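You operate a simulated robot arm through the tools that you are given. There is no shell and no other tool. Be economical: measure what you need, move in short steps, check, and stop when the job is done.

The job below is to be done with a simulated robot arm. You get a single attempt, and the scene is never put back.

Task
Open the deep drawer of the tool trolley, take the jar labelled "SET 2" from the top of the tool trolley and put it in the inside of the deep drawer of the tool trolley, then shut the drawer. Then put the white filter element on the top of the steel workbench away on the middle shelf of the near service rack. Keep to this order. Set down upright: jar, white filter element.
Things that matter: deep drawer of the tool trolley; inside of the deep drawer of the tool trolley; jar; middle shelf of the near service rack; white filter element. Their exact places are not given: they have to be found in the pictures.

It is judged by the outcome, as a careful person would: the job done as asked, and still so three seconds after it is handed in. It fails if anything else is knocked over, pushed out of place, dropped, spilled or broken.

Robot
A 6-joint arm with a four-finger gripper on a trunk, on a base that drives. Base frame: it is fixed to the floor where the robot stands at the start and does not move with it; the origin is under the middle of the robot, x ahead of it, y to its left, z up. Readings come in mm, rad, newtons and seconds.
Its first joint turns from -2.897 to 2.897 rad. Places, roughly: deep drawer of the tool trolley [1000, 100, 500]; inside of the deep drawer of the tool trolley [1100, 200, 400]; jar [1250, 0, 1000]; middle shelf of the near service rack (23x33 cm) [-3420, 1760, 800]; white filter element [2750, -2000, 1000]. Payload 3.67 kg.
The tool frame sits at the grasp point between the pads (the TCP): z along the fingers, y along the line on which they close. The tips reach 28 mm beyond it. Largest opening 112 mm; the body of the gripper starts 73 mm behind the TCP.
Orientation is that of the tool frame in the base frame, as a unit quaternion [x, y, z, w]. With the fingers straight down and closing along the base's y, the tool's x points along the base's -x, its y along +y and its z along -z.

Tools
- The arm moves only by the tool servo_tool. Its argument "rows" is a list of rows, each an object of numbers (a shift or turn left out is 0, a gripper value left out holds the last): "ax", "ay", "az": the turn, a rotation vector about the tool's x, y, z in units of 4 degrees (1.0 is 4 degrees); "x", "y", "z": the shift along the tool's x, y, z in units of 50 mm (1.0 is 50 mm); "gripper": the finger opening in mm, from 0 to 112. In form: [{"ax": .., "ay": .., "az": .., "x": .., "y": .., "z": .., "gripper": ..}, ...]. A call has 1 to 10 rows; each row shifts and turns the commanded pose from where the row before left it, along the tool's axes as they then stand. A call with a number of a shift or a turn outside -1 to 1 is refused whole. Rows are played at 5 a second. More than 50 mm and 0.15 rad between two rows, or a gripper value outside its range, and nothing of the call is played. A pose out of reach is approached as far as the arm can. The call stops where the force on the tool passes 40 N (or 10 N more than at its start, if that is more) or the arm is blocked; 0.2 s more then pass. The fingers move at their own pace and stop on an object; they squeeze with about 20 N. The grip force told is the motor's: it shows also when the fingers shut on nothing. Time passes only in rows, and 0.2 s behind the last, so rows that do not move let the fingers close. It gives the time, the measured TCP pose, the force on the tool (base axes), the opening and the grip force at its end, in the units of the frame above (readings bear some noise), with the torque about the TCP (base axes, N m) and any sound that the robot's microphone picked up.
- Cameras (640 x 400 px; columns grow to the right, rows downward): "scene" is now at [105.7, 196.5, 1324.9]; the picture's right is [-0.21, -0.98, 0.00], its down [-0.60, 0.13, -0.79] and it looks along [0.77, -0.17, -0.61] (base axes); focal length 265 px, centre (320, 200). "wrist" rides on the gripper at [60, -18, -104] in the tool frame; the picture's right is [0.29, 0.96, 0.00], its down [-0.80, 0.24, -0.55] and it looks along [-0.53, 0.16, 0.83] (tool axes); focal length 234 px, centre (320, 200).
- camera(camera): a new picture of that camera. The clock stands still meanwhile.
- base_move(legs): drives the robot by 1 to 6 legs, each [ahead, left, turn to the left] in mm, mm and rad, along the robot's own axes; the way and the turn of a leg run together, so that a leg with both is an arc; at most 1500 mm and 3.142 rad a leg. The arm and the cameras ride along, it lands a little off, and it stops where it bumps. It gives what a move gives.
- aim_head(pan, tilt): turns the head with the scene camera to pan (to the left, within 2.496 rad either way) and tilt (down, from -0.506 to 1.204), counted from straight ahead of the robot. It gives what a move gives.
- point_at(camera, pixels): for up to 12 pixels [column, row] of the newest picture of that camera ("zoom" is the newest enlarged one), the place [x, y, z] in the base frame of the surface seen there, good to about 2 mm. The clock stands still meanwhile.
- close_up(camera, box): a new picture of the part [left, top, right, bottom] of that camera's present view, enlarged. The clock stands still meanwhile.
- finish_job(): hands the job in; it is judged then, once.

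Keep the steps short. Do not move on a guess: measure, check each grasp and each placing, and mend mistakes. In all there are 110 turns and 82 pictures (those below and enlarged ones count). Leave the gripper open and the arm clear of the work at the hand-in unless told otherwise, and finish with a single line.

The tools are called by a JSON object that holds its "name" and its "arguments". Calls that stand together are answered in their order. servo_tool: Moves the arm, as the interface text tells. Its arguments: {"type":"object","properties":{"rows":{"type":"array"}},"required":["rows"]} The other tools are called the same way: base_move (legs) drives the base; aim_head (pan, tilt) turns the head that bears the scene camera; camera (camera) takes a picture; point_at (camera, pixels) gives the place of the surface under pixels of a picture; close_up (camera, box) takes an enlarged picture of a part of a camera's view; finish_job () hands the job in.

At the start:

```text
t: 0.0
tool_pos: [577.0, -10.6, 1075.9]
orientation: [-0.001, 1.0, 0.0, -0.001]
wrist_force: [0.1, 0.3, 0.0]
moment: [0.01, 0.03, -0.01]
finger_gap: 111.9
finger_force: 0.1
robot x, y, heading: [-0.1, 4.8, 0.002]
head pan, tilt: [-0.216, 0.654]
```

scene: 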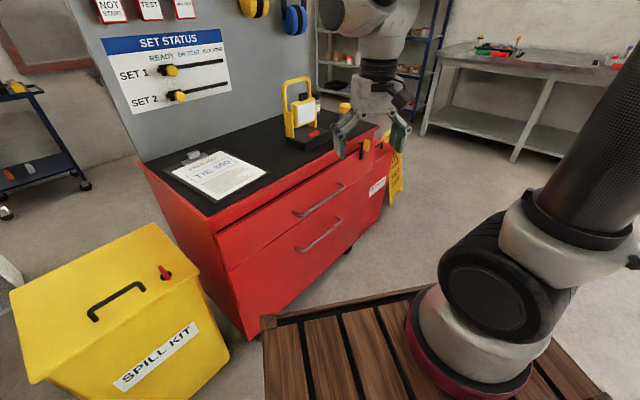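
wrist: 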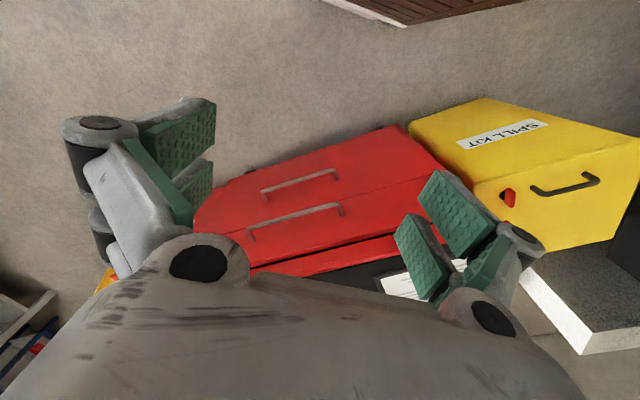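

I see the red trolley with two drawer handles, a set-status board and a clipboard. I'll take enlarged views of the trolley top and the drawers.

{"name": "close_up", "arguments": {"camera": "scene", "box": [260, 60, 420, 160]}}

{"name": "close_up", "arguments": {"camera": "scene", "box": [140, 130, 400, 340]}}

```text
4.00 times, centred on (340, 110) of scene
```

zoom: 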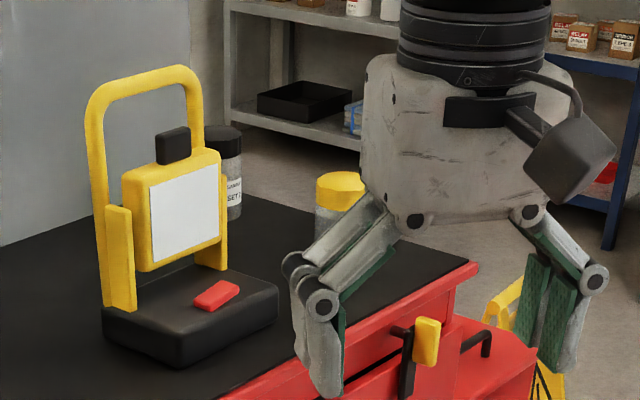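

```text
1.90 times, centred on (270, 235) of scene
```

zoom: 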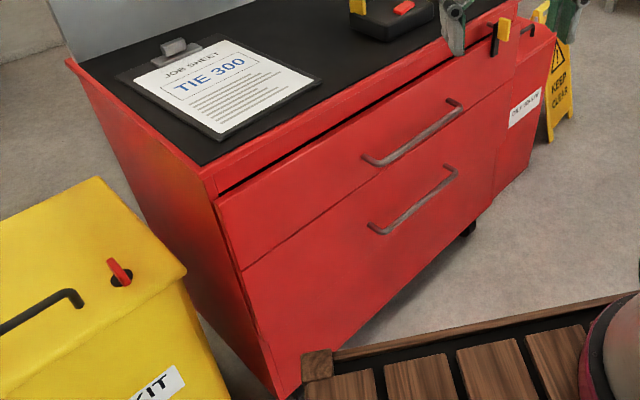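

Two jars show behind the work light, and a yellow-and-black part sits beside the drawer. I'll measure the handles, trolley edges and that part in the last zoom, and look closer at it.

{"name": "point_at", "arguments": {"camera": "zoom", "pixels": [[375, 160], [455, 105], [378, 228], [450, 170], [415, 200], [410, 145], [240, 268], [490, 200], [504, 30], [495, 50], [215, 180], [300, 370]]}}

{"name": "close_up", "arguments": {"camera": "scene", "box": [330, 120, 426, 180]}}

```text
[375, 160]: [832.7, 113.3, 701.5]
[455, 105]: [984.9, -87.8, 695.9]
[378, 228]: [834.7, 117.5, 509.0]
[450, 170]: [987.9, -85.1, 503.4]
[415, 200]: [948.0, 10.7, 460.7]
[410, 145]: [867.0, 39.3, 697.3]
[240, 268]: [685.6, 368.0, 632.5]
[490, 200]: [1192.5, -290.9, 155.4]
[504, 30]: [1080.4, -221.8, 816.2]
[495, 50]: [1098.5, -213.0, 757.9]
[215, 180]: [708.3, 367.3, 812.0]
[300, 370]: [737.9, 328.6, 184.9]
```

```text
6.67 times, centred on (378, 150) of scene
```

zoom: 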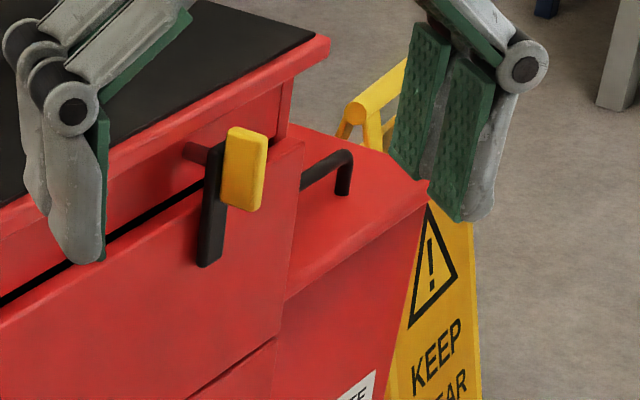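

The yellow-and-black piece looks like a turn-latch over the drawer front. I'll shift the hand 300 mm right so it clears the view, then look again.

{"name": "servo_tool", "arguments": {"rows": [{"y": -1}, {"y": -1}, {"y": -1}, {"y": -1}, {"y": -1}, {"y": -1}, {"y": -1}, {"y": -1}]}}

{"name": "camera", "arguments": {"camera": "scene"}}

{"name": "close_up", "arguments": {"camera": "scene", "box": [270, 70, 430, 170]}}

```text
t: 1.8
tool_pos: [577.5, -412.4, 1075.4]
orientation: [0.001, 1.0, 0.0, 0.0]
wrist_force: [0.2, 0.8, 0.5]
moment: [-0.05, 0.02, 0.01]
finger_gap: 112.1
finger_force: 0.1
robot x, y, heading: [0.7, -0.1, 0.001]
head pan, tilt: [-0.216, 0.654]
```

```text
76 pictures are left
```

scene: 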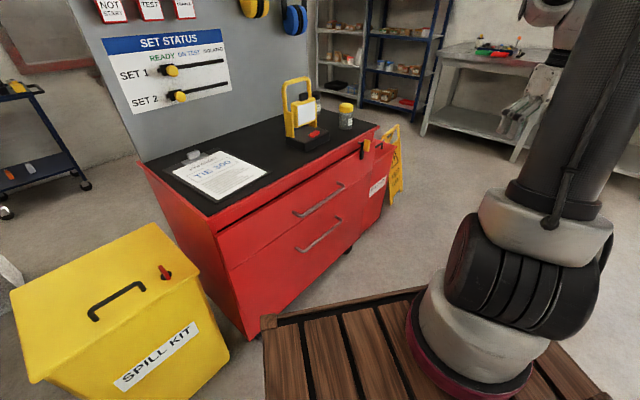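

```text
4.00 times, centred on (350, 120) of scene
```

zoom: 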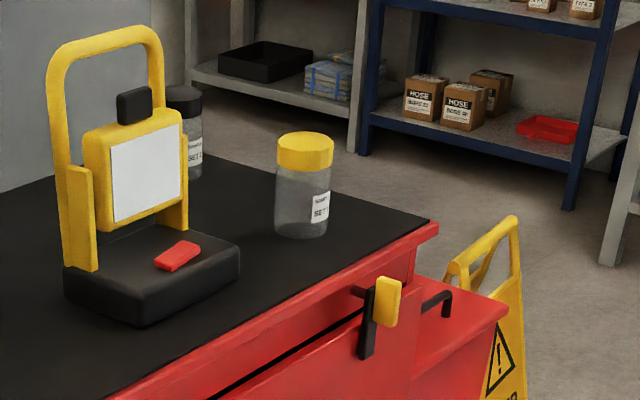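

Both jars are now visible. I'll enlarge their labels and measure.

{"name": "point_at", "arguments": {"camera": "zoom", "pixels": [[305, 150], [302, 232], [318, 205], [187, 90], [195, 155], [195, 178], [380, 305], [368, 340], [130, 310], [240, 250], [435, 230], [110, 50]]}}

{"name": "close_up", "arguments": {"camera": "scene", "box": [308, 86, 364, 121]}}

{"name": "point_at", "arguments": {"camera": "scene", "pixels": [[275, 322], [420, 290], [330, 360], [370, 185], [170, 280], [228, 370], [155, 230], [395, 190]]}}

```text
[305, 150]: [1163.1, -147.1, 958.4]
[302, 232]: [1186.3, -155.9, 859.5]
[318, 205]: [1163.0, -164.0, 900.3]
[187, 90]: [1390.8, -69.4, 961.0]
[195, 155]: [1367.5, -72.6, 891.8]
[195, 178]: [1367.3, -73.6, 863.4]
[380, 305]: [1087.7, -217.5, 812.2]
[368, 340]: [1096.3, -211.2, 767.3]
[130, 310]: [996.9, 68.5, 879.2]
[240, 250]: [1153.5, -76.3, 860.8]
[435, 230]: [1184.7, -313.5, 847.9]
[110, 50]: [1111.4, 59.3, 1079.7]
```

```text
11.43 times, centred on (336, 104) of scene
```

zoom: 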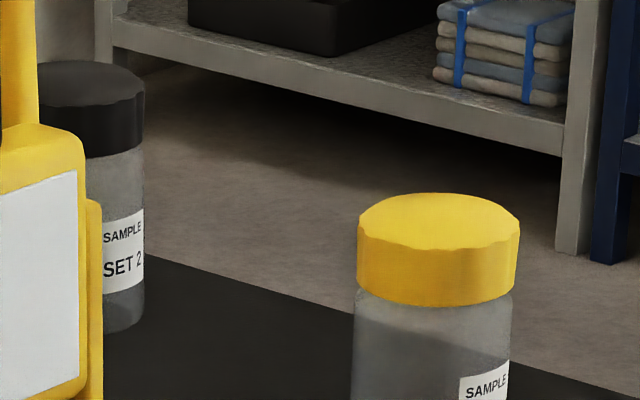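

```text
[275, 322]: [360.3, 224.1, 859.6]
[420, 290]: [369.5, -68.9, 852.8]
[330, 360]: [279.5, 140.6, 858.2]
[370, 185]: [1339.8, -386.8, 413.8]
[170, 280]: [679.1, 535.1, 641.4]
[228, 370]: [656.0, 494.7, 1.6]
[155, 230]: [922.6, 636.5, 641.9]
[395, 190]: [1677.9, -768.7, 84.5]
```

The black-lidded jar behind the work light is "SET 2". The wooden deck is the robot's own and reaches x≈370. I'll look down to learn the robot's footprint before I choose where to stand.

{"name": "aim_head", "arguments": {"pan": -0.9, "tilt": 1.2}}

{"name": "camera", "arguments": {"camera": "scene"}}

```text
t: 2.9
tool_pos: [578.9, -412.8, 1073.6]
orientation: [0.0, 1.0, 0.0, 0.0]
wrist_force: [-0.2, 0.2, -0.9]
moment: [-0.01, -0.02, -0.01]
finger_gap: 112.2
finger_force: 0.1
robot x, y, heading: [1.3, 0.7, 0.004]
head pan, tilt: [-0.901, 1.201]
```

```text
73 pictures are left
```

scene: 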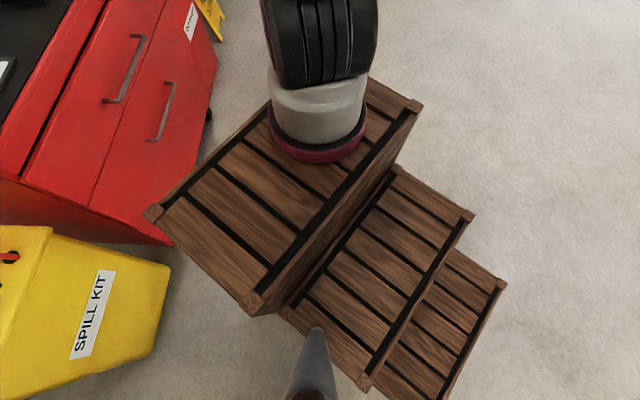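

The robot's body is a stepped wooden plinth. I'll measure its corners and the arm base.

{"name": "point_at", "arguments": {"camera": "scene", "pixels": [[153, 213], [252, 303], [415, 104], [290, 313], [365, 385], [470, 214], [440, 398], [502, 285], [318, 158], [275, 115], [366, 130], [170, 120]]}}

```text
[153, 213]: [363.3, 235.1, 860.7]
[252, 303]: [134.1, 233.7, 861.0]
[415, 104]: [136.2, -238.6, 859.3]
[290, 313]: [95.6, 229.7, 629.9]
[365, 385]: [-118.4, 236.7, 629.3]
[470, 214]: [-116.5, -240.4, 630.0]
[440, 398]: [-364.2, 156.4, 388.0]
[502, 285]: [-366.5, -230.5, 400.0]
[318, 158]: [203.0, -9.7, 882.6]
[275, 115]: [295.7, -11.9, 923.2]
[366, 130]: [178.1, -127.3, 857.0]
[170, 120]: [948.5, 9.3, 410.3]
```

The body spans x −366…363, y ±240, and the arm axis is near x≈250. To face the trolley squarely I need heading ≈0.648 at about (100, −625). I'll check that the floor on the right is free.

{"name": "aim_head", "arguments": {"pan": -1.5, "tilt": 0.5}}

{"name": "camera", "arguments": {"camera": "scene"}}

```text
t: 3.9
tool_pos: [579.3, -411.8, 1075.2]
orientation: [0.001, 1.0, 0.0, 0.0]
wrist_force: [0.2, 0.7, -0.6]
moment: [-0.01, -0.01, -0.02]
finger_gap: 112.0
finger_force: 0.1
robot x, y, heading: [2.2, 2.0, -0.003]
head pan, tilt: [-1.499, 0.499]
```

```text
72 pictures are left
```

scene: 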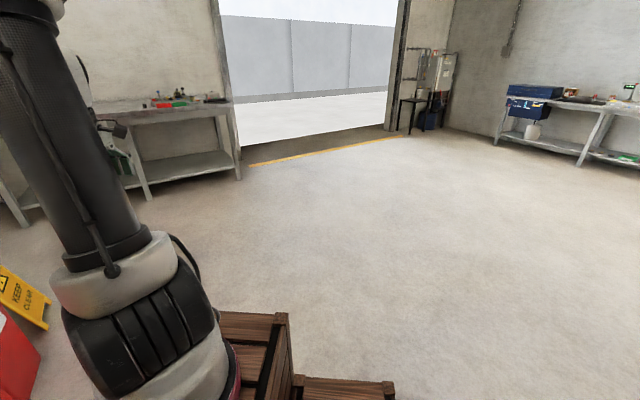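

The floor on the right is clear. I'll strafe right, go slightly ahead, then turn left to face the trolley, with the head aimed at it.

{"name": "base_move", "arguments": {"legs": [[0, -625, 0], [100, 0, 0], [0, 0, 0.648]]}}

{"name": "aim_head", "arguments": {"pan": -0.15, "tilt": 0.55}}

{"name": "camera", "arguments": {"camera": "scene"}}

```text
t: 9.9
tool_pos: [808.8, -606.2, 1075.0]
orientation: [-0.318, 0.948, 0.0, -0.001]
wrist_force: [-0.6, 0.0, 0.4]
moment: [0.0, 0.04, 0.03]
finger_gap: 112.2
finger_force: 0.1
robot x, y, heading: [97.1, -629.1, 0.645]
head pan, tilt: [-1.499, 0.499]
```

```text
t: 11.4
tool_pos: [809.1, -606.7, 1075.5]
orientation: [-0.318, 0.948, 0.0, 0.0]
wrist_force: [0.1, 0.3, -0.2]
moment: [-0.01, 0.01, 0.0]
finger_gap: 112.1
finger_force: 0.1
robot x, y, heading: [99.6, -625.3, 0.647]
head pan, tilt: [-0.15, 0.55]
```

```text
71 pictures are left
```

scene: 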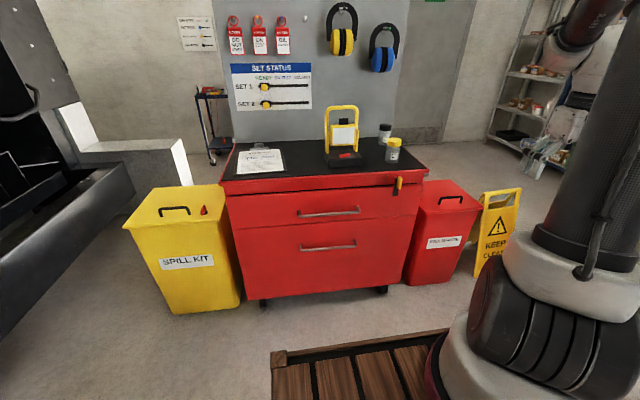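

I'm now square to the trolley. I'll enlarge the drawer fronts with the latch, and the trolley top.

{"name": "close_up", "arguments": {"camera": "scene", "box": [220, 160, 436, 295]}}

{"name": "point_at", "arguments": {"camera": "zoom", "pixels": [[242, 260], [320, 254], [394, 246], [242, 154], [405, 146], [320, 300], [320, 215], [30, 180], [570, 165], [524, 75], [526, 95], [320, 90]]}}

{"name": "close_up", "arguments": {"camera": "scene", "box": [304, 90, 448, 210]}}

```text
2.96 times, centred on (328, 228) of scene
```

zoom: 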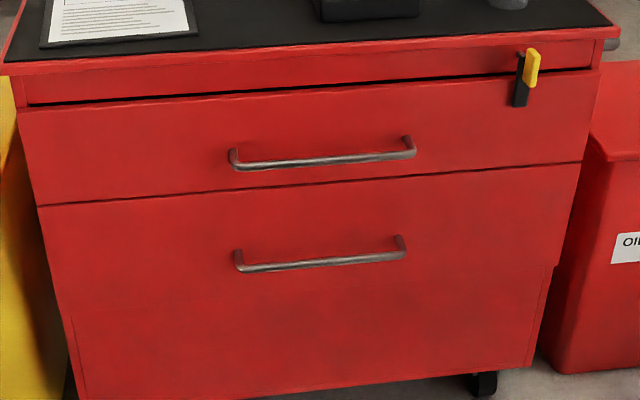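

```text
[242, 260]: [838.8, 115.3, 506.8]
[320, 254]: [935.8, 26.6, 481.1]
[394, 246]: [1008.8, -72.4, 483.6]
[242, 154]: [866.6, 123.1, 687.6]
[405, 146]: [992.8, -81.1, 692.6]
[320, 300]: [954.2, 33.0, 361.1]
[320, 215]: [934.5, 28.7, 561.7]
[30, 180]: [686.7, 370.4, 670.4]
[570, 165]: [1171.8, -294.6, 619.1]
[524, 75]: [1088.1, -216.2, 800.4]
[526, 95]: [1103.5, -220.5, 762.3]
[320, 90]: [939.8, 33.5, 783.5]
```

```text
3.33 times, centred on (376, 150) of scene
```

zoom: 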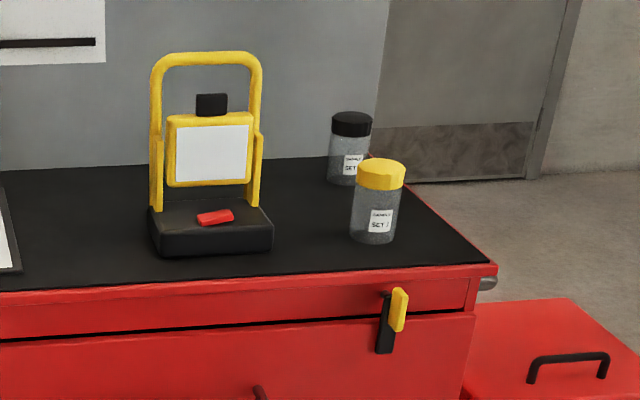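

The lower drawer is the deep one; its handle bar runs at z≈506 and the latch hangs only over the upper drawer. The front's inward normal is about (0.808, 0.589). I'll first turn the tool horizontal, fingers forward and closing vertically, high and clear of everything.

{"name": "servo_tool", "arguments": {"rows": [{"ax": -1, "ay": -1, "az": 1}, {"ax": -1, "ay": -1, "az": 1}, {"ax": -1, "ay": -1, "az": 1}, {"ax": -1, "ay": -1, "az": 1}, {"ax": -1, "ay": -1, "az": 1}, {"ax": -1, "ay": -1, "az": 1}, {"ax": -1, "ay": -1, "az": 1}, {"ax": -1, "ay": -1, "az": 1}, {"ax": -1, "ay": -1, "az": 1}]}}

{"name": "servo_tool", "arguments": {"rows": [{"ax": -1, "ay": -1, "az": 1}, {"ax": -1, "ay": -1, "az": 1}, {"ax": -1, "ay": -1, "az": 1}, {"ax": -1, "ay": -1, "az": 1}, {"ax": -1, "ay": -1, "az": 1}, {"ax": -1, "ay": -1, "az": 1}, {"ax": -1, "ay": -1, "az": 1}, {"ax": -1, "ay": -1, "az": 1}, {"ax": -0.32, "ay": -0.32, "az": 0.32}]}}

```text
t: 13.4
tool_pos: [808.2, -606.4, 1075.1]
orientation: [0.012, 0.906, 0.378, 0.188]
wrist_force: [-0.6, -0.3, -0.4]
moment: [0.0, -0.02, 0.01]
finger_gap: 112.3
finger_force: 0.1
robot x, y, heading: [101.3, -627.3, 0.654]
head pan, tilt: [-0.15, 0.55]
```

```text
t: 15.4
tool_pos: [808.6, -606.3, 1075.4]
orientation: [0.315, 0.632, 0.634, 0.315]
wrist_force: [-0.5, 0.0, 0.6]
moment: [0.02, 0.01, -0.02]
finger_gap: 112.1
finger_force: 0.0
robot x, y, heading: [100.9, -625.2, 0.649]
head pan, tilt: [-0.15, 0.55]
```

The tool is horizontal. I'll shift left along the trolley, then forward to about 140 mm in front of the handle while still high, then lower.

{"name": "servo_tool", "arguments": {"rows": [{"x": 0.982, "ay": -0.25}, {"x": 0.982}, {"x": 0.982}, {"x": 0.982}, {"x": 0.982}, {"x": 0.982}, {"x": 0.982}, {"x": 0.982}, {"x": 0.982}]}}

{"name": "servo_tool", "arguments": {"rows": [{"z": 0.9}, {"z": 0.9}, {"z": 0.9}, {"z": 0.9}, {"z": 0.9}, {"z": 0.9}, {"z": 0.8}]}}

{"name": "servo_tool", "arguments": {"rows": [{"y": -1}, {"y": -1}, {"y": -1}, {"y": -1}, {"y": -1}, {"y": -1}, {"y": -1}, {"y": -1}]}}

```text
t: 17.4
tool_pos: [791.6, -349.8, 1148.7]
orientation: [0.32, 0.631, 0.63, 0.32]
wrist_force: [-0.3, 0.2, -0.6]
moment: [-0.03, -0.01, 0.03]
finger_gap: 112.0
finger_force: 0.0
out of reach, approached as far as the arm can: row 3, 4, 5, 6, 7, 8, 9
robot x, y, heading: [97.9, -626.5, 0.648]
head pan, tilt: [-0.15, 0.55]
```

```text
t: 19.1
tool_pos: [1043.8, -165.4, 1148.2]
orientation: [0.321, 0.629, 0.63, 0.321]
wrist_force: [-0.3, 0.1, 1.0]
moment: [-0.03, 0.02, 0.01]
finger_gap: 112.1
finger_force: 0.1
robot x, y, heading: [97.1, -629.9, 0.65]
head pan, tilt: [-0.15, 0.55]
```

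```text
t: 20.9
tool_pos: [1040.6, -166.9, 747.3]
orientation: [0.32, 0.63, 0.631, 0.321]
wrist_force: [-0.6, 0.6, 1.0]
moment: [-0.02, 0.08, 0.03]
finger_gap: 112.0
finger_force: 0.0
robot x, y, heading: [101.4, -629.3, 0.647]
head pan, tilt: [-0.15, 0.55]
```

The sideways move hit the inner reach limit and ended further right, close to the drawer face at z 747, though with no contact. I'll back straight out 150 mm.

{"name": "servo_tool", "arguments": {"rows": [{"z": -1}, {"z": -1}, {"z": -1}]}}

{"name": "camera", "arguments": {"camera": "scene"}}

```text
t: 21.6
tool_pos: [919.8, -253.5, 748.0]
orientation: [0.32, 0.631, 0.63, 0.32]
wrist_force: [0.5, 0.3, 0.1]
moment: [-0.01, 0.0, 0.0]
finger_gap: 112.0
finger_force: 0.0
robot x, y, heading: [96.4, -630.8, 0.648]
head pan, tilt: [-0.15, 0.55]
```

```text
68 pictures are left
```

scene: 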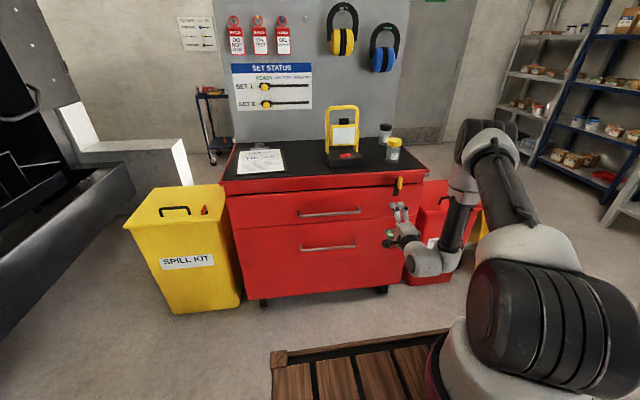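

The hand is clear now, about 140 mm out from the face. I'll move left about 216 mm and down about 242 mm to line up with the lower handle.

{"name": "servo_tool", "arguments": {"rows": [{"y": -0.97}, {"y": -0.97}, {"y": -0.97}, {"y": -0.97}, {"y": -0.97}, {"x": 0.864}, {"x": 0.864}, {"x": 0.864}, {"x": 0.864}, {"x": 0.864}]}}

{"name": "camera", "arguments": {"camera": "wrist"}}

{"name": "close_up", "arguments": {"camera": "scene", "box": [270, 180, 430, 280]}}

```text
t: 23.9
tool_pos: [838.8, -198.2, 508.3]
orientation: [0.31, 0.635, 0.635, 0.311]
wrist_force: [0.2, 0.1, 0.5]
moment: [0.0, -0.01, 0.0]
finger_gap: 111.8
finger_force: 0.0
out of reach, approached as far as the arm can: row 7, 8, 9, 10
robot x, y, heading: [102.4, -626.4, 0.646]
head pan, tilt: [-0.15, 0.55]
```

```text
67 pictures are left
```

wrist: 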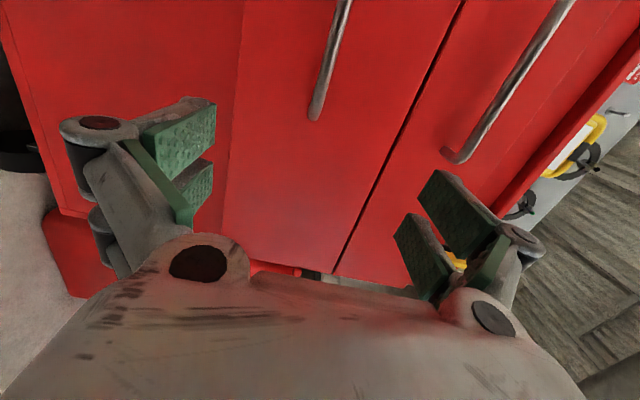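

```text
4.00 times, centred on (350, 230) of scene
```

zoom: 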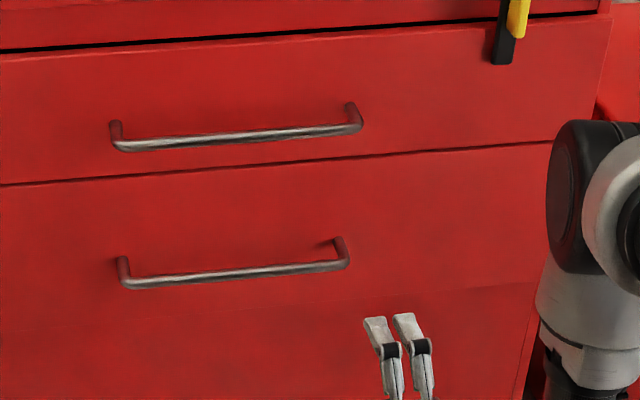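

The sideways move is limited because the arm is folded too close. I'll drive the base back 200 mm and left 120 mm instead, so the arm has room to extend and then pull.

{"name": "base_move", "arguments": {"legs": [[-200, 0, 0], [0, 122, -0.016]]}}

{"name": "servo_tool", "arguments": {"rows": [{"z": 0.9}, {"z": 0.9}, {"z": 0.9}, {"z": 0.9}]}}

{"name": "close_up", "arguments": {"camera": "scene", "box": [250, 150, 410, 250]}}

```text
t: 26.3
tool_pos: [611.9, -232.4, 507.5]
orientation: [0.315, 0.633, 0.633, 0.315]
wrist_force: [0.0, 1.5, -0.4]
moment: [-0.02, -0.01, -0.01]
finger_gap: 111.9
finger_force: 0.0
robot x, y, heading: [-134.1, -650.5, 0.632]
head pan, tilt: [-0.15, 0.55]
```

```text
t: 27.3
tool_pos: [770.0, -155.2, 507.5]
orientation: [0.311, 0.634, 0.635, 0.313]
wrist_force: [0.6, 0.1, -0.3]
moment: [0.01, -0.04, 0.01]
finger_gap: 112.0
finger_force: 0.1
out of reach, approached as far as the arm can: row 1, 2, 3, 4
robot x, y, heading: [-134.3, -650.5, 0.634]
head pan, tilt: [-0.15, 0.55]
```

```text
4.00 times, centred on (330, 200) of scene
```

zoom: 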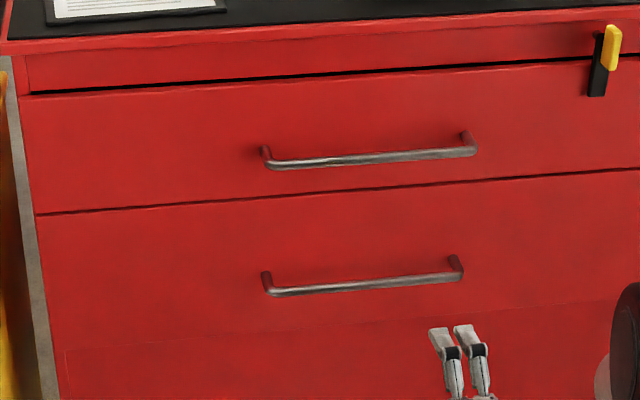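

The hand is at t≈531 and z 507, still 55 mm right of the handle's middle. I'll go forward 100 mm while correcting yaw, then check.

{"name": "servo_tool", "arguments": {"rows": [{"z": 0.9, "ay": -0.38}, {"z": 0.9}, {"z": 0.3, "x": 0.4}]}}

```text
t: 28.1
tool_pos: [833.7, -122.0, 526.2]
orientation: [0.317, 0.633, 0.631, 0.317]
wrist_force: [-0.8, 0.3, -0.2]
moment: [-0.01, -0.02, 0.01]
finger_gap: 112.0
finger_force: 0.1
out of reach, approached as far as the arm can: row 1, 2, 3
robot x, y, heading: [-133.1, -647.0, 0.636]
head pan, tilt: [-0.15, 0.55]
```

The failing poses share the same bearing: about 10° right of ahead is a wrist limit for this tool direction. The base must stand further left, so the handle lies more to the right. I'll retreat the hand a little, then strafe left 130 mm and ahead 100 mm.

{"name": "servo_tool", "arguments": {"rows": [{"z": -1, "x": -0.1}, {"z": -1, "x": -0.1}, {"z": -1, "x": -0.1}]}}

{"name": "base_move", "arguments": {"legs": [[0, 130, 0], [100, 0, 0]]}}

```text
refused: row 1 steps farther than a row can; nothing moved
```

```text
t: 30.1
tool_pos: [833.6, 41.3, 524.6]
orientation: [0.317, 0.632, 0.632, 0.317]
wrist_force: [-0.3, 0.8, -0.1]
moment: [0.02, -0.01, -0.01]
finger_gap: 111.8
finger_force: 0.0
robot x, y, heading: [-131.5, -487.4, 0.636]
head pan, tilt: [-0.15, 0.55]
```

The retreat was refused, so the hand sits about 20 mm in front of the bar, with no contact. I'll back off 45 mm, shift right 66 mm, and lower to z 507.

{"name": "servo_tool", "arguments": {"rows": [{"z": -0.9}, {"x": -0.66, "y": -0.18}, {"x": -0.66, "y": -0.18}]}}

{"name": "camera", "arguments": {"camera": "wrist"}}

{"name": "close_up", "arguments": {"camera": "scene", "box": [250, 170, 410, 270]}}

```text
t: 30.9
tool_pos: [837.0, -36.4, 507.1]
orientation: [0.316, 0.633, 0.632, 0.316]
wrist_force: [-0.8, 0.7, -0.1]
moment: [0.01, -0.02, -0.03]
finger_gap: 111.9
finger_force: 0.1
robot x, y, heading: [-134.2, -489.5, 0.635]
head pan, tilt: [-0.15, 0.55]
```

```text
64 pictures are left
```

wrist: 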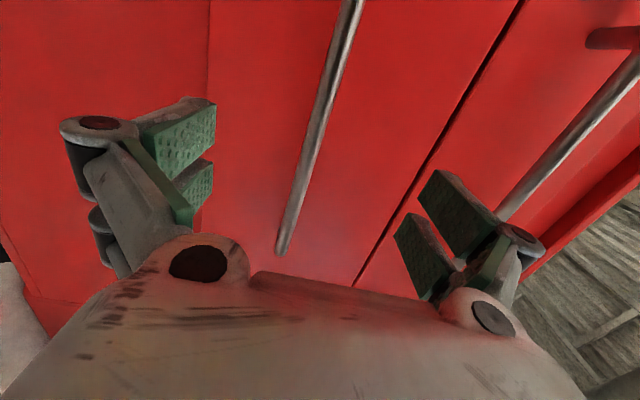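

```text
4.00 times, centred on (330, 220) of scene
```

zoom: 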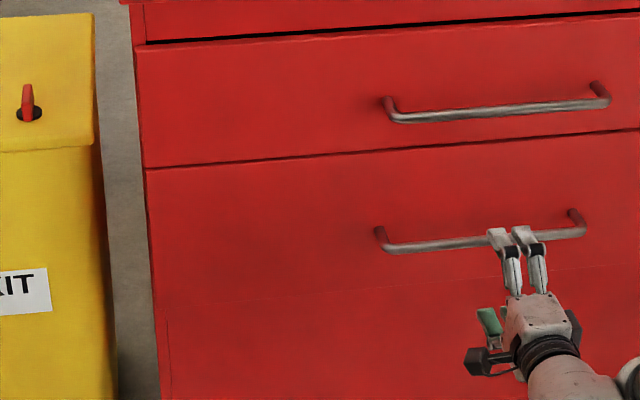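

The handle bar lies between the fingers in the wrist view. I'll measure points on the bar and the face beside it.

{"name": "point_at", "arguments": {"camera": "wrist", "pixels": [[335, 60], [318, 125], [300, 190], [288, 235], [250, 100], [400, 100]]}}

```text
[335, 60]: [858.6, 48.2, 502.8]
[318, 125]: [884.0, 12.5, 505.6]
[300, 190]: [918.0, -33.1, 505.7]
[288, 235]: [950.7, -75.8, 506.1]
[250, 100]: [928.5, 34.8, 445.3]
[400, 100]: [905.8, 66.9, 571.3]
```

The bar's front is at t≈722 and the face at ≈771, so there is room behind the bar. I'll advance 70 mm, which leaves the tips 18 mm short of the face, then close.

{"name": "servo_tool", "arguments": {"rows": [{"z": 0.7}, {"z": 0.7, "y": -0.03}, {"gripper": 0}, {"gripper": 0}, {"gripper": 0}]}}

```text
t: 32.1
tool_pos: [866.9, -10.0, 529.0]
orientation: [0.317, 0.633, 0.631, 0.317]
wrist_force: [0.3, 0.6, -0.7]
moment: [0.0, 0.02, -0.01]
finger_gap: 0.0
finger_force: 20.2
out of reach, approached as far as the arm can: row 1, 2
robot x, y, heading: [-132.3, -486.2, 0.634]
head pan, tilt: [-0.15, 0.55]
```

That was the true outer limit: the arm stopped short and 23 mm high, and the fingers closed on nothing. I'll open, back off, drive the base 150 mm ahead, and measure again.

{"name": "servo_tool", "arguments": {"rows": [{"z": -1, "gripper": 112}, {"z": -1}, {"z": -1}, {"z": -0.9, "y": -0.4}]}}

{"name": "base_move", "arguments": {"legs": [[150, 0, 0]]}}

```text
t: 33.1
tool_pos: [707.3, -126.5, 508.9]
orientation: [0.317, 0.632, 0.632, 0.317]
wrist_force: [-0.7, 0.3, -0.4]
moment: [-0.02, 0.01, -0.03]
finger_gap: 112.1
finger_force: 0.1
robot x, y, heading: [-131.3, -487.3, 0.633]
head pan, tilt: [-0.15, 0.55]
```

```text
t: 34.5
tool_pos: [829.3, -37.0, 508.0]
orientation: [0.317, 0.633, 0.632, 0.316]
wrist_force: [-0.1, -0.3, 0.2]
moment: [-0.02, 0.02, 0.0]
finger_gap: 111.9
finger_force: 0.1
robot x, y, heading: [-11.0, -399.2, 0.633]
head pan, tilt: [-0.15, 0.55]
```

The hand is at t≈648, with the bar at 722–732. I'll go forward 77 mm without closing and check.

{"name": "servo_tool", "arguments": {"rows": [{"z": 0.77, "y": -0.04}, {"z": 0.77}]}}

```text
t: 35.1
tool_pos: [891.5, 8.6, 504.7]
orientation: [0.316, 0.633, 0.631, 0.317]
wrist_force: [0.4, -0.2, 0.2]
moment: [-0.01, 0.01, 0.04]
finger_gap: 112.2
finger_force: 0.1
robot x, y, heading: [-9.3, -394.7, 0.632]
head pan, tilt: [-0.15, 0.55]
```

The tool reached t≈725 and z≈505, level with the bar. I'll close on it.

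{"name": "servo_tool", "arguments": {"rows": [{"gripper": 0}, {"gripper": 0}, {"gripper": 0}]}}

```text
t: 35.9
tool_pos: [888.7, 8.8, 502.6]
orientation: [0.32, 0.636, 0.628, 0.315]
wrist_force: [4.7, -0.7, -30.7]
moment: [-0.52, -0.07, -0.72]
finger_gap: 12.7
finger_force: 45.4
robot x, y, heading: [-12.5, -400.3, 0.635]
head pan, tilt: [-0.15, 0.55]
```

The bar is gripped (gap 12.7) with a 31 N downward load. I'll ease 2.5 mm down, then pull out 30 mm as a test.

{"name": "servo_tool", "arguments": {"rows": [{"y": -0.05}, {"z": -0.2}, {"z": -0.2}, {"z": -0.2}]}}

```text
t: 36.9
tool_pos: [865.6, -7.4, 501.9]
orientation: [0.319, 0.633, 0.631, 0.316]
wrist_force: [1.4, -2.4, -31.7]
moment: [-0.2, 0.07, -0.04]
finger_gap: 13.0
finger_force: 44.7
robot x, y, heading: [-10.1, -397.2, 0.637]
head pan, tilt: [-0.15, 0.55]
```

The drawer follows with little resistance. I'll keep pulling straight out.

{"name": "servo_tool", "arguments": {"rows": [{"z": -0.5}, {"z": -0.5}, {"z": -0.5}, {"z": -0.5}, {"z": -0.5}, {"z": -0.5}, {"z": -0.5}]}}

{"name": "camera", "arguments": {"camera": "scene"}}

```text
t: 38.3
tool_pos: [752.2, -91.2, 501.6]
orientation: [0.319, 0.635, 0.63, 0.314]
wrist_force: [0.3, 0.3, -14.0]
moment: [-0.02, -0.06, -0.49]
finger_gap: 12.9
finger_force: 44.8
robot x, y, heading: [-10.1, -401.3, 0.64]
head pan, tilt: [-0.15, 0.55]
stopped in row 6: the force on the tool passed its limit at 42 N (the readings are from after the stop); the commanded pose is now the measured one
```

```text
62 pictures are left
```

scene: 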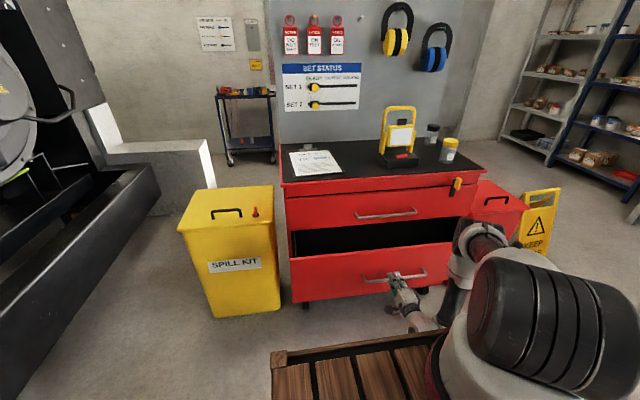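

The drawer is open about 170 mm; the stop came from the vertical preload, now relaxed. I'll pull a further 160 mm.

{"name": "servo_tool", "arguments": {"rows": [{"z": -0.4}, {"z": -0.4}, {"z": -0.4}, {"z": -0.4}, {"z": -0.4}, {"z": -0.4}, {"z": -0.4}, {"z": -0.4}]}}

```text
t: 39.6
tool_pos: [666.4, -154.6, 503.4]
orientation: [0.32, 0.638, 0.627, 0.312]
wrist_force: [-1.8, -0.1, -10.4]
moment: [-0.21, -0.15, -0.99]
finger_gap: 12.8
finger_force: 44.9
robot x, y, heading: [-15.5, -396.7, 0.638]
head pan, tilt: [-0.15, 0.55]
stopped in row 6: the force on the tool passed its limit at 41 N (the readings are from after the stop); the commanded pose is now the measured one
```

The drawer is now open about 278 mm, which is ample. I'll release, back off 70 mm, and look.

{"name": "servo_tool", "arguments": {"rows": [{"gripper": 112}, {"gripper": 112}, {"gripper": 112}, {"z": -0.7}, {"z": -0.7}]}}

{"name": "camera", "arguments": {"camera": "scene"}}

```text
t: 41.0
tool_pos: [642.9, -178.6, 500.9]
orientation: [0.298, 0.652, 0.611, 0.335]
wrist_force: [0.2, 0.1, 0.7]
moment: [0.0, 0.01, 0.03]
finger_gap: 112.0
finger_force: 0.2
robot x, y, heading: [-12.8, -398.5, 0.641]
head pan, tilt: [-0.15, 0.55]
stopped in row 5: the arm was blocked; the commanded pose is now the measured one
```

```text
61 pictures are left
```

scene: 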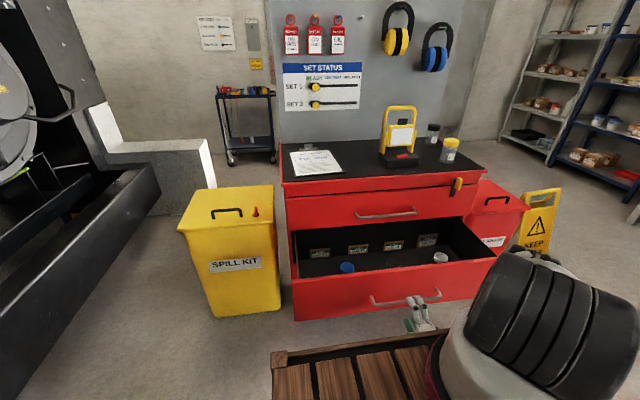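

The arm is folded tight and blocked, but the fingers are open. I'll drive the base back 150 mm to clear the handle, then raise the hand.

{"name": "base_move", "arguments": {"legs": [[-150, 0, 0]]}}

{"name": "servo_tool", "arguments": {"rows": [{"y": 0.9, "z": 0.2}, {"y": 0.9, "z": 0.2}, {"y": 0.9, "z": 0.2}, {"y": 0.9, "z": 0.2}, {"y": 0.9}, {"y": 0.9}, {"y": 0.9}, {"y": 0.9}, {"y": 0.9}, {"y": 0.9}]}}

{"name": "close_up", "arguments": {"camera": "scene", "box": [280, 100, 520, 330]}}

```text
t: 42.4
tool_pos: [520.6, -271.1, 500.7]
orientation: [0.297, 0.651, 0.612, 0.336]
wrist_force: [0.1, -0.7, -0.1]
moment: [-0.02, 0.02, -0.04]
finger_gap: 112.0
finger_force: 0.0
robot x, y, heading: [-135.3, -488.2, 0.641]
head pan, tilt: [-0.15, 0.55]
```

```text
t: 44.6
tool_pos: [559.4, -215.6, 940.3]
orientation: [0.298, 0.651, 0.613, 0.335]
wrist_force: [0.5, -0.2, -0.3]
moment: [0.0, -0.02, 0.0]
finger_gap: 112.1
finger_force: 0.1
out of reach, approached as far as the arm can: row 10
robot x, y, heading: [-133.4, -488.7, 0.641]
head pan, tilt: [-0.15, 0.55]
```

```text
1.74 times, centred on (400, 215) of scene
```

zoom: 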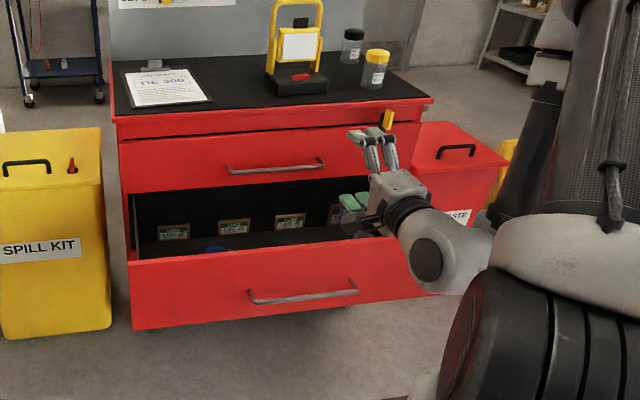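

The drawer is open with the trolley top undisturbed. Next I'll turn the tool back to pointing down, here in free space.

{"name": "servo_tool", "arguments": {"rows": [{"y": 0.9}, {"ax": 1, "ay": 1, "az": -1}, {"ax": 1, "ay": 1, "az": -1}, {"ax": 1, "ay": 1, "az": -1}, {"ax": 1, "ay": 1, "az": -1}, {"ax": 1, "ay": 1, "az": -1}, {"ax": 1, "ay": 1, "az": -1}, {"ax": 1, "ay": 1, "az": -1}, {"ax": 1, "ay": 1, "az": -1}]}}

{"name": "servo_tool", "arguments": {"rows": [{"ax": 1, "ay": 1, "az": -1}, {"ax": 1, "ay": 1, "az": -1}, {"ax": 1, "ay": 1, "az": -1}, {"ax": 1, "ay": 1, "az": -1}, {"ax": 1, "ay": 1, "az": -1}, {"ax": 1, "ay": 1, "az": -1}, {"ax": 1, "ay": 1, "az": -1}, {"ax": 1, "ay": 1, "az": -1}, {"ax": 1, "ay": 1, "az": -1}, {"ax": 0.32, "ay": 0.32, "az": -0.32}]}}

```text
t: 46.6
tool_pos: [573.1, -213.6, 983.5]
orientation: [0.014, 0.911, 0.357, 0.207]
wrist_force: [-0.1, -0.4, 0.3]
moment: [0.02, 0.01, 0.02]
finger_gap: 112.0
finger_force: 0.0
out of reach, approached as far as the arm can: row 1
robot x, y, heading: [-132.8, -491.1, 0.639]
head pan, tilt: [-0.15, 0.55]
```

```text
t: 48.8
tool_pos: [573.6, -212.7, 982.6]
orientation: [-0.315, 0.948, -0.038, 0.0]
wrist_force: [0.2, -0.3, 0.2]
moment: [-0.01, -0.01, -0.01]
finger_gap: 112.1
finger_force: 0.1
robot x, y, heading: [-133.1, -489.4, 0.641]
head pan, tilt: [-0.15, 0.55]
```

I'll correct the remaining 4° tilt, raise to z≈1130, and take a close view of the jars to measure them.

{"name": "servo_tool", "arguments": {"rows": [{"ax": -0.52, "z": -0.75}, {"ax": -0.515, "z": -0.75}, {"z": -0.75}, {"z": -0.75}]}}

{"name": "close_up", "arguments": {"camera": "scene", "box": [364, 90, 476, 190]}}

{"name": "point_at", "arguments": {"camera": "zoom", "pixels": [[275, 160], [275, 142], [252, 155], [300, 155], [275, 215], [262, 235], [360, 235], [360, 215], [355, 330], [150, 100], [230, 110], [280, 320]]}}

```text
t: 49.8
tool_pos: [573.7, -206.8, 1132.4]
orientation: [-0.315, 0.949, -0.004, -0.012]
wrist_force: [0.3, -0.1, -0.4]
moment: [0.01, 0.01, 0.0]
finger_gap: 112.0
finger_force: 0.1
robot x, y, heading: [-135.7, -488.5, 0.637]
head pan, tilt: [-0.15, 0.55]
```

```text
4.00 times, centred on (420, 140) of scene
```

zoom: 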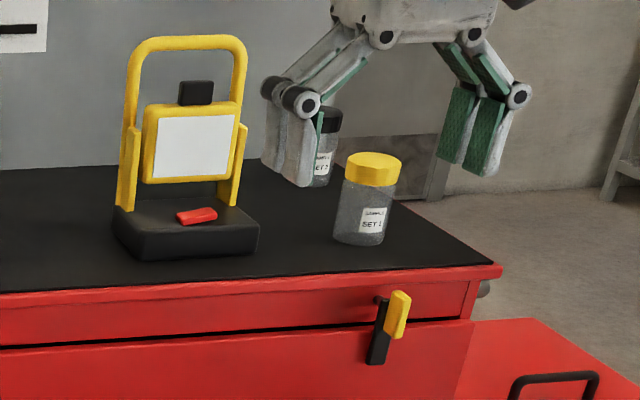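

```text
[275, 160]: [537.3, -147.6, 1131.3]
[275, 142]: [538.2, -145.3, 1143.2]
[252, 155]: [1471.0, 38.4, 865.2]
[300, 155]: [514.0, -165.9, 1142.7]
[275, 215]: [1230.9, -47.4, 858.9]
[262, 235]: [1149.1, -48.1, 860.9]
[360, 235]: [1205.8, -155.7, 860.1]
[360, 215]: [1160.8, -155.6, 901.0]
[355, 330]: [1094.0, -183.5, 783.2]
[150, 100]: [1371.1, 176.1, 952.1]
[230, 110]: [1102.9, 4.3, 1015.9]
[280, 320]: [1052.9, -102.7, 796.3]
```

The left finger partly hides the black-lidded jar. I'll measure its visible part.

{"name": "point_at", "arguments": {"camera": "zoom", "pixels": [[332, 110], [334, 122], [340, 112], [325, 165], [318, 185], [336, 140], [373, 160], [350, 165], [398, 165], [370, 180]]}}

```text
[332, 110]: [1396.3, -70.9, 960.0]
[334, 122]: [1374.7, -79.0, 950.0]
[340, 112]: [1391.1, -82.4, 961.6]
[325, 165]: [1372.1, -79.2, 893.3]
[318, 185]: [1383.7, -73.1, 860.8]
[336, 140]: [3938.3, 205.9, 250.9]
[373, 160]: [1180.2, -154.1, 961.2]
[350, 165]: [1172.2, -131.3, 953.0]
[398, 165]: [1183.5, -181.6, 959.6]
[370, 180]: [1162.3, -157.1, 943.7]
```

Jar 2 is at roughly (1398, −58), with lid top z 961 and table z 861. I'll strafe the base right 450 mm and drive ahead 410 mm, which keeps clear of the open drawer (handle at t≈444), with the hand high.

{"name": "base_move", "arguments": {"legs": [[0, -450, -0.007], [400, 0, 0]]}}

{"name": "aim_head", "arguments": {"pan": 0.0, "tilt": 0.6}}

{"name": "camera", "arguments": {"camera": "scene"}}

```text
t: 54.6
tool_pos: [1171.7, -342.1, 1132.2]
orientation: [-0.31, 0.951, -0.004, -0.011]
wrist_force: [0.7, -0.1, -0.4]
moment: [-0.01, 0.02, 0.0]
finger_gap: 111.8
finger_force: 0.1
robot x, y, heading: [461.6, -615.6, 0.63]
head pan, tilt: [-0.15, 0.55]
```

```text
t: 55.3
tool_pos: [1171.9, -341.9, 1131.9]
orientation: [-0.31, 0.951, -0.003, -0.012]
wrist_force: [0.3, 0.6, 0.2]
moment: [-0.01, 0.0, 0.04]
finger_gap: 111.9
finger_force: 0.0
robot x, y, heading: [466.7, -614.9, 0.629]
head pan, tilt: [0.0, 0.6]
```

```text
58 pictures are left
```

scene: 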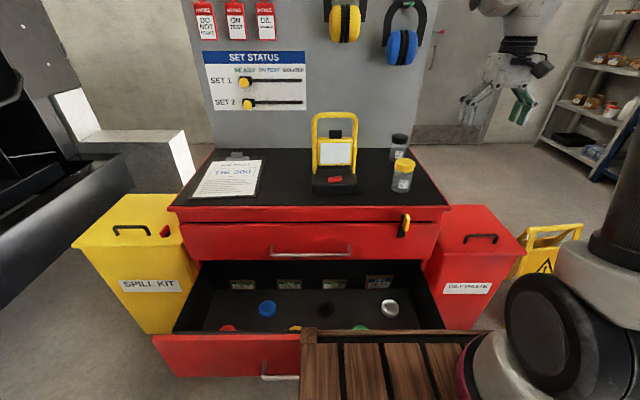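

There's a clear view now. I'll enlarge the jar and the drawer interior.

{"name": "close_up", "arguments": {"camera": "scene", "box": [300, 100, 460, 210]}}

{"name": "point_at", "arguments": {"camera": "zoom", "pixels": [[397, 140], [364, 143], [432, 143], [397, 165], [397, 215], [397, 128], [408, 240], [160, 50], [400, 330]]}}

{"name": "close_up", "arguments": {"camera": "scene", "box": [150, 240, 470, 390]}}

{"name": "point_at", "arguments": {"camera": "zoom", "pixels": [[234, 140], [350, 145], [480, 138], [156, 178], [290, 178], [420, 178], [320, 110], [400, 110], [530, 120], [565, 160], [100, 170], [250, 245]]}}

```text
3.64 times, centred on (380, 155) of scene
```

zoom: 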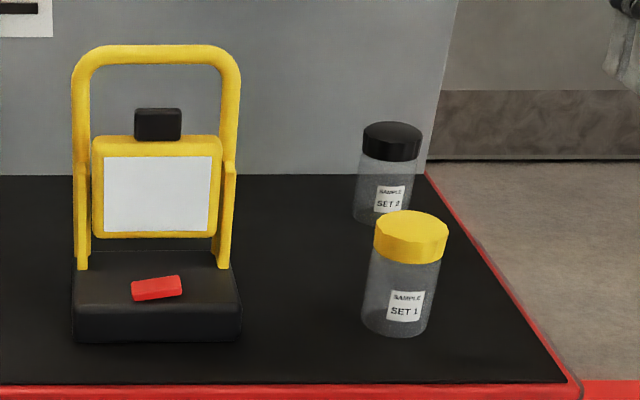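

```text
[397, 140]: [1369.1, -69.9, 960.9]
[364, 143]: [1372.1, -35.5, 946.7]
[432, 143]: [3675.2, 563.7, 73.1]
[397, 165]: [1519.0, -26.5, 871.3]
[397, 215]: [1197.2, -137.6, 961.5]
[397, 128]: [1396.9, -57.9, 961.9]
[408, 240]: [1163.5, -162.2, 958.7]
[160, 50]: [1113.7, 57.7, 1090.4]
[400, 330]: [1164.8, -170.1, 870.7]
```

```text
2.00 times, centred on (310, 315) of scene
```

zoom: 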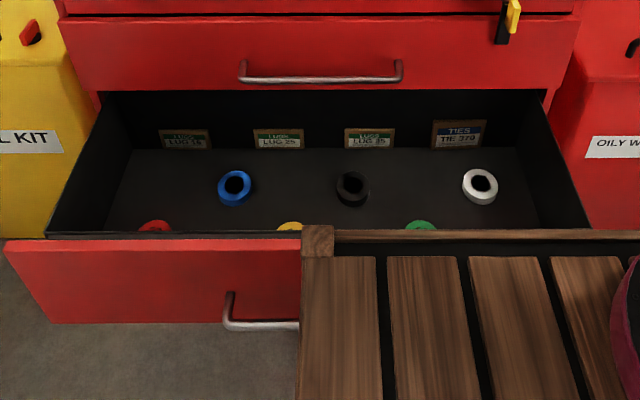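

```text
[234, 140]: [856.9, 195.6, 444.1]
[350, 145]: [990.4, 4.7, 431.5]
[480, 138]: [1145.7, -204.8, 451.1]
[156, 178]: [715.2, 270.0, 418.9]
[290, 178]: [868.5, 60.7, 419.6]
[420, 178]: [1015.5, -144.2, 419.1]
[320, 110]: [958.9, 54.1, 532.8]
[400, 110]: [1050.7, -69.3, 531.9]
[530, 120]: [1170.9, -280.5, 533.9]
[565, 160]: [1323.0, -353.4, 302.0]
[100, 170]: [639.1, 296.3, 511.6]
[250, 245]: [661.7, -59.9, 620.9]
```

The drawer holds tape rolls in two rows with small boxes behind; its floor is z≈419. Jar 2's centre is about (1383, −64), lid top z 961. I'll move the hand above it at z 1132, level the small tilt, and see whether the arm reaches.

{"name": "servo_tool", "arguments": {"rows": [{"x": -0.954, "y": 0.286, "ay": -0.35}, {"x": -0.954, "y": 0.286}, {"x": -0.954, "y": 0.286}, {"x": -0.954, "y": 0.286}, {"x": -0.954, "y": 0.286}, {"x": -0.954, "y": 0.286}, {"x": -0.954, "y": 0.286}]}}

```text
t: 56.9
tool_pos: [1336.8, -107.7, 1116.3]
orientation: [-0.31, 0.951, 0.0, 0.0]
wrist_force: [0.4, -0.1, -0.9]
moment: [0.01, 0.02, -0.02]
finger_gap: 112.0
finger_force: 0.1
out of reach, approached as far as the arm can: row 6, 7
robot x, y, heading: [459.7, -618.4, 0.627]
head pan, tilt: [0.0, 0.6]
```

The arm is at its limit 62 mm short at this height. The deck front still has about 70 mm to the drawer handle, so I'll drive the base ahead 45 mm.

{"name": "base_move", "arguments": {"legs": [[45, 0, 0]]}}

{"name": "camera", "arguments": {"camera": "wrist"}}

{"name": "close_up", "arguments": {"camera": "scene", "box": [300, 60, 460, 170]}}

```text
t: 57.8
tool_pos: [1373.4, -81.1, 1117.4]
orientation: [-0.31, 0.951, 0.0, -0.001]
wrist_force: [-0.5, -0.6, -0.1]
moment: [0.01, 0.01, -0.01]
finger_gap: 112.2
finger_force: 0.0
robot x, y, heading: [497.1, -593.7, 0.628]
head pan, tilt: [0.0, 0.6]
```

```text
55 pictures are left
```

wrist: 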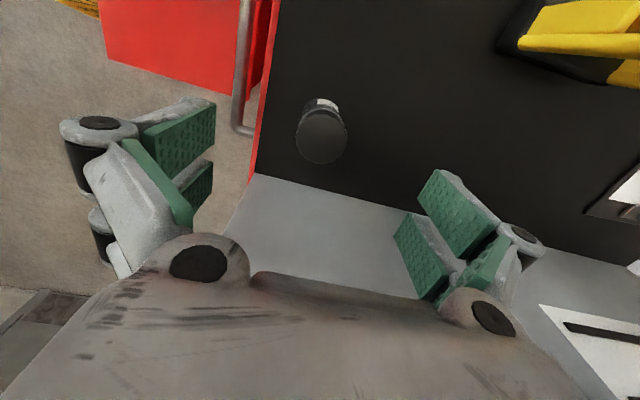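

```text
3.64 times, centred on (380, 115) of scene
```

zoom: 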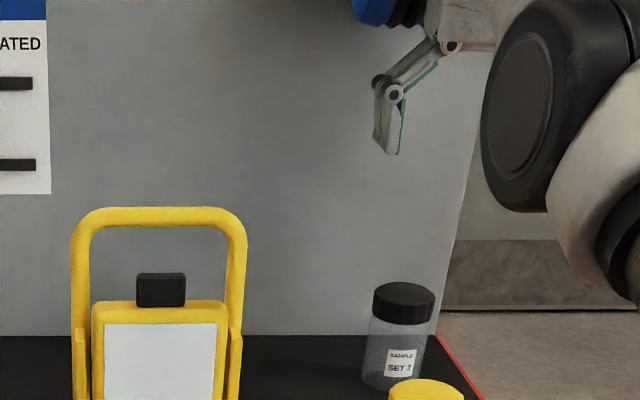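

The jar's lid shows in the wrist view at (322, 137). I'll measure its edges for the exact centre.

{"name": "point_at", "arguments": {"camera": "wrist", "pixels": [[322, 137], [298, 137], [345, 137], [322, 116], [322, 160], [310, 240]]}}

```text
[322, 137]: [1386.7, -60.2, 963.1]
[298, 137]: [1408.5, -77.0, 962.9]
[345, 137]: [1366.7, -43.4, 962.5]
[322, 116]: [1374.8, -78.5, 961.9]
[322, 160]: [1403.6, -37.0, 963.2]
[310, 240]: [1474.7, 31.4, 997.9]
```

The lid centre is (1388, −59.5). I'll descend to z≈1040, shifting 24 mm forward and 9 mm left on the way.

{"name": "servo_tool", "arguments": {"rows": [{"z": 0.7}, {"z": 0.7}, {"x": -0.49, "y": 0.18, "z": 0.14}]}}

{"name": "camera", "arguments": {"camera": "wrist"}}

```text
t: 58.6
tool_pos: [1387.5, -61.2, 1040.4]
orientation: [-0.31, 0.951, 0.001, 0.001]
wrist_force: [-0.1, -0.2, 1.9]
moment: [0.06, -0.04, -0.01]
finger_gap: 111.9
finger_force: 0.1
robot x, y, heading: [498.4, -588.0, 0.626]
head pan, tilt: [0.0, 0.6]
```

```text
53 pictures are left
```

wrist: 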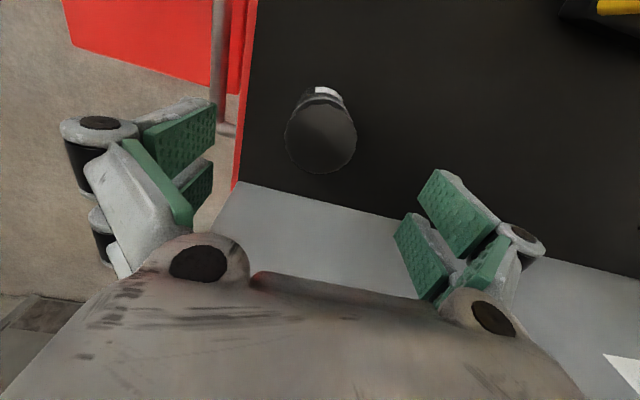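

The hand is centred over the jar and still within reach. I'll descend 108 mm to grasp around the lid and shoulder, then close.

{"name": "servo_tool", "arguments": {"rows": [{"z": 0.55}, {"z": 0.55}, {"z": 0.55}, {"z": 0.51}, {"gripper": 30}, {"gripper": 30}, {"gripper": 30}]}}

```text
t: 60.2
tool_pos: [1389.3, -59.2, 932.0]
orientation: [-0.309, 0.951, 0.0, 0.0]
wrist_force: [0.3, 0.5, 0.4]
moment: [0.02, -0.02, 0.02]
finger_gap: 56.8
finger_force: 20.0
robot x, y, heading: [497.6, -591.1, 0.628]
head pan, tilt: [0.0, 0.6]
```

The fingers stopped at 56.8 mm on the jar with 20 N. I'll lift 40 mm and check that it's held.

{"name": "servo_tool", "arguments": {"rows": [{"z": -0.4}, {"z": -0.4}]}}

{"name": "close_up", "arguments": {"camera": "scene", "box": [300, 60, 460, 170]}}

```text
t: 60.8
tool_pos: [1390.2, -60.7, 970.8]
orientation: [-0.31, 0.951, 0.0, 0.001]
wrist_force: [-0.3, -0.8, -1.1]
moment: [-0.02, 0.04, 0.03]
finger_gap: 56.7
finger_force: 19.9
robot x, y, heading: [496.4, -591.9, 0.627]
head pan, tilt: [0.0, 0.6]
```

```text
3.64 times, centred on (380, 115) of scene
```

zoom: 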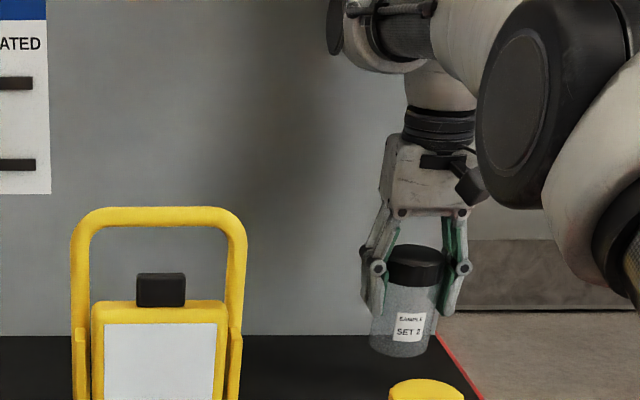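

The jar "SET 2" is held upright. I'll raise it to z≈1040, then move back and up to z≈1110 so it clears the yellow jar (top 962).

{"name": "servo_tool", "arguments": {"rows": [{"z": -0.7}, {"z": -0.7}, {"x": 0.8}, {"z": -0.7, "x": 0.2}, {"z": -0.7, "x": 0.2}]}}

```text
t: 62.0
tool_pos: [1341.0, -96.3, 1112.3]
orientation: [-0.31, 0.951, -0.001, -0.001]
wrist_force: [0.4, 0.8, -1.9]
moment: [-0.05, 0.04, 0.02]
finger_gap: 56.8
finger_force: 20.2
robot x, y, heading: [501.2, -591.5, 0.624]
head pan, tilt: [0.0, 0.6]
```

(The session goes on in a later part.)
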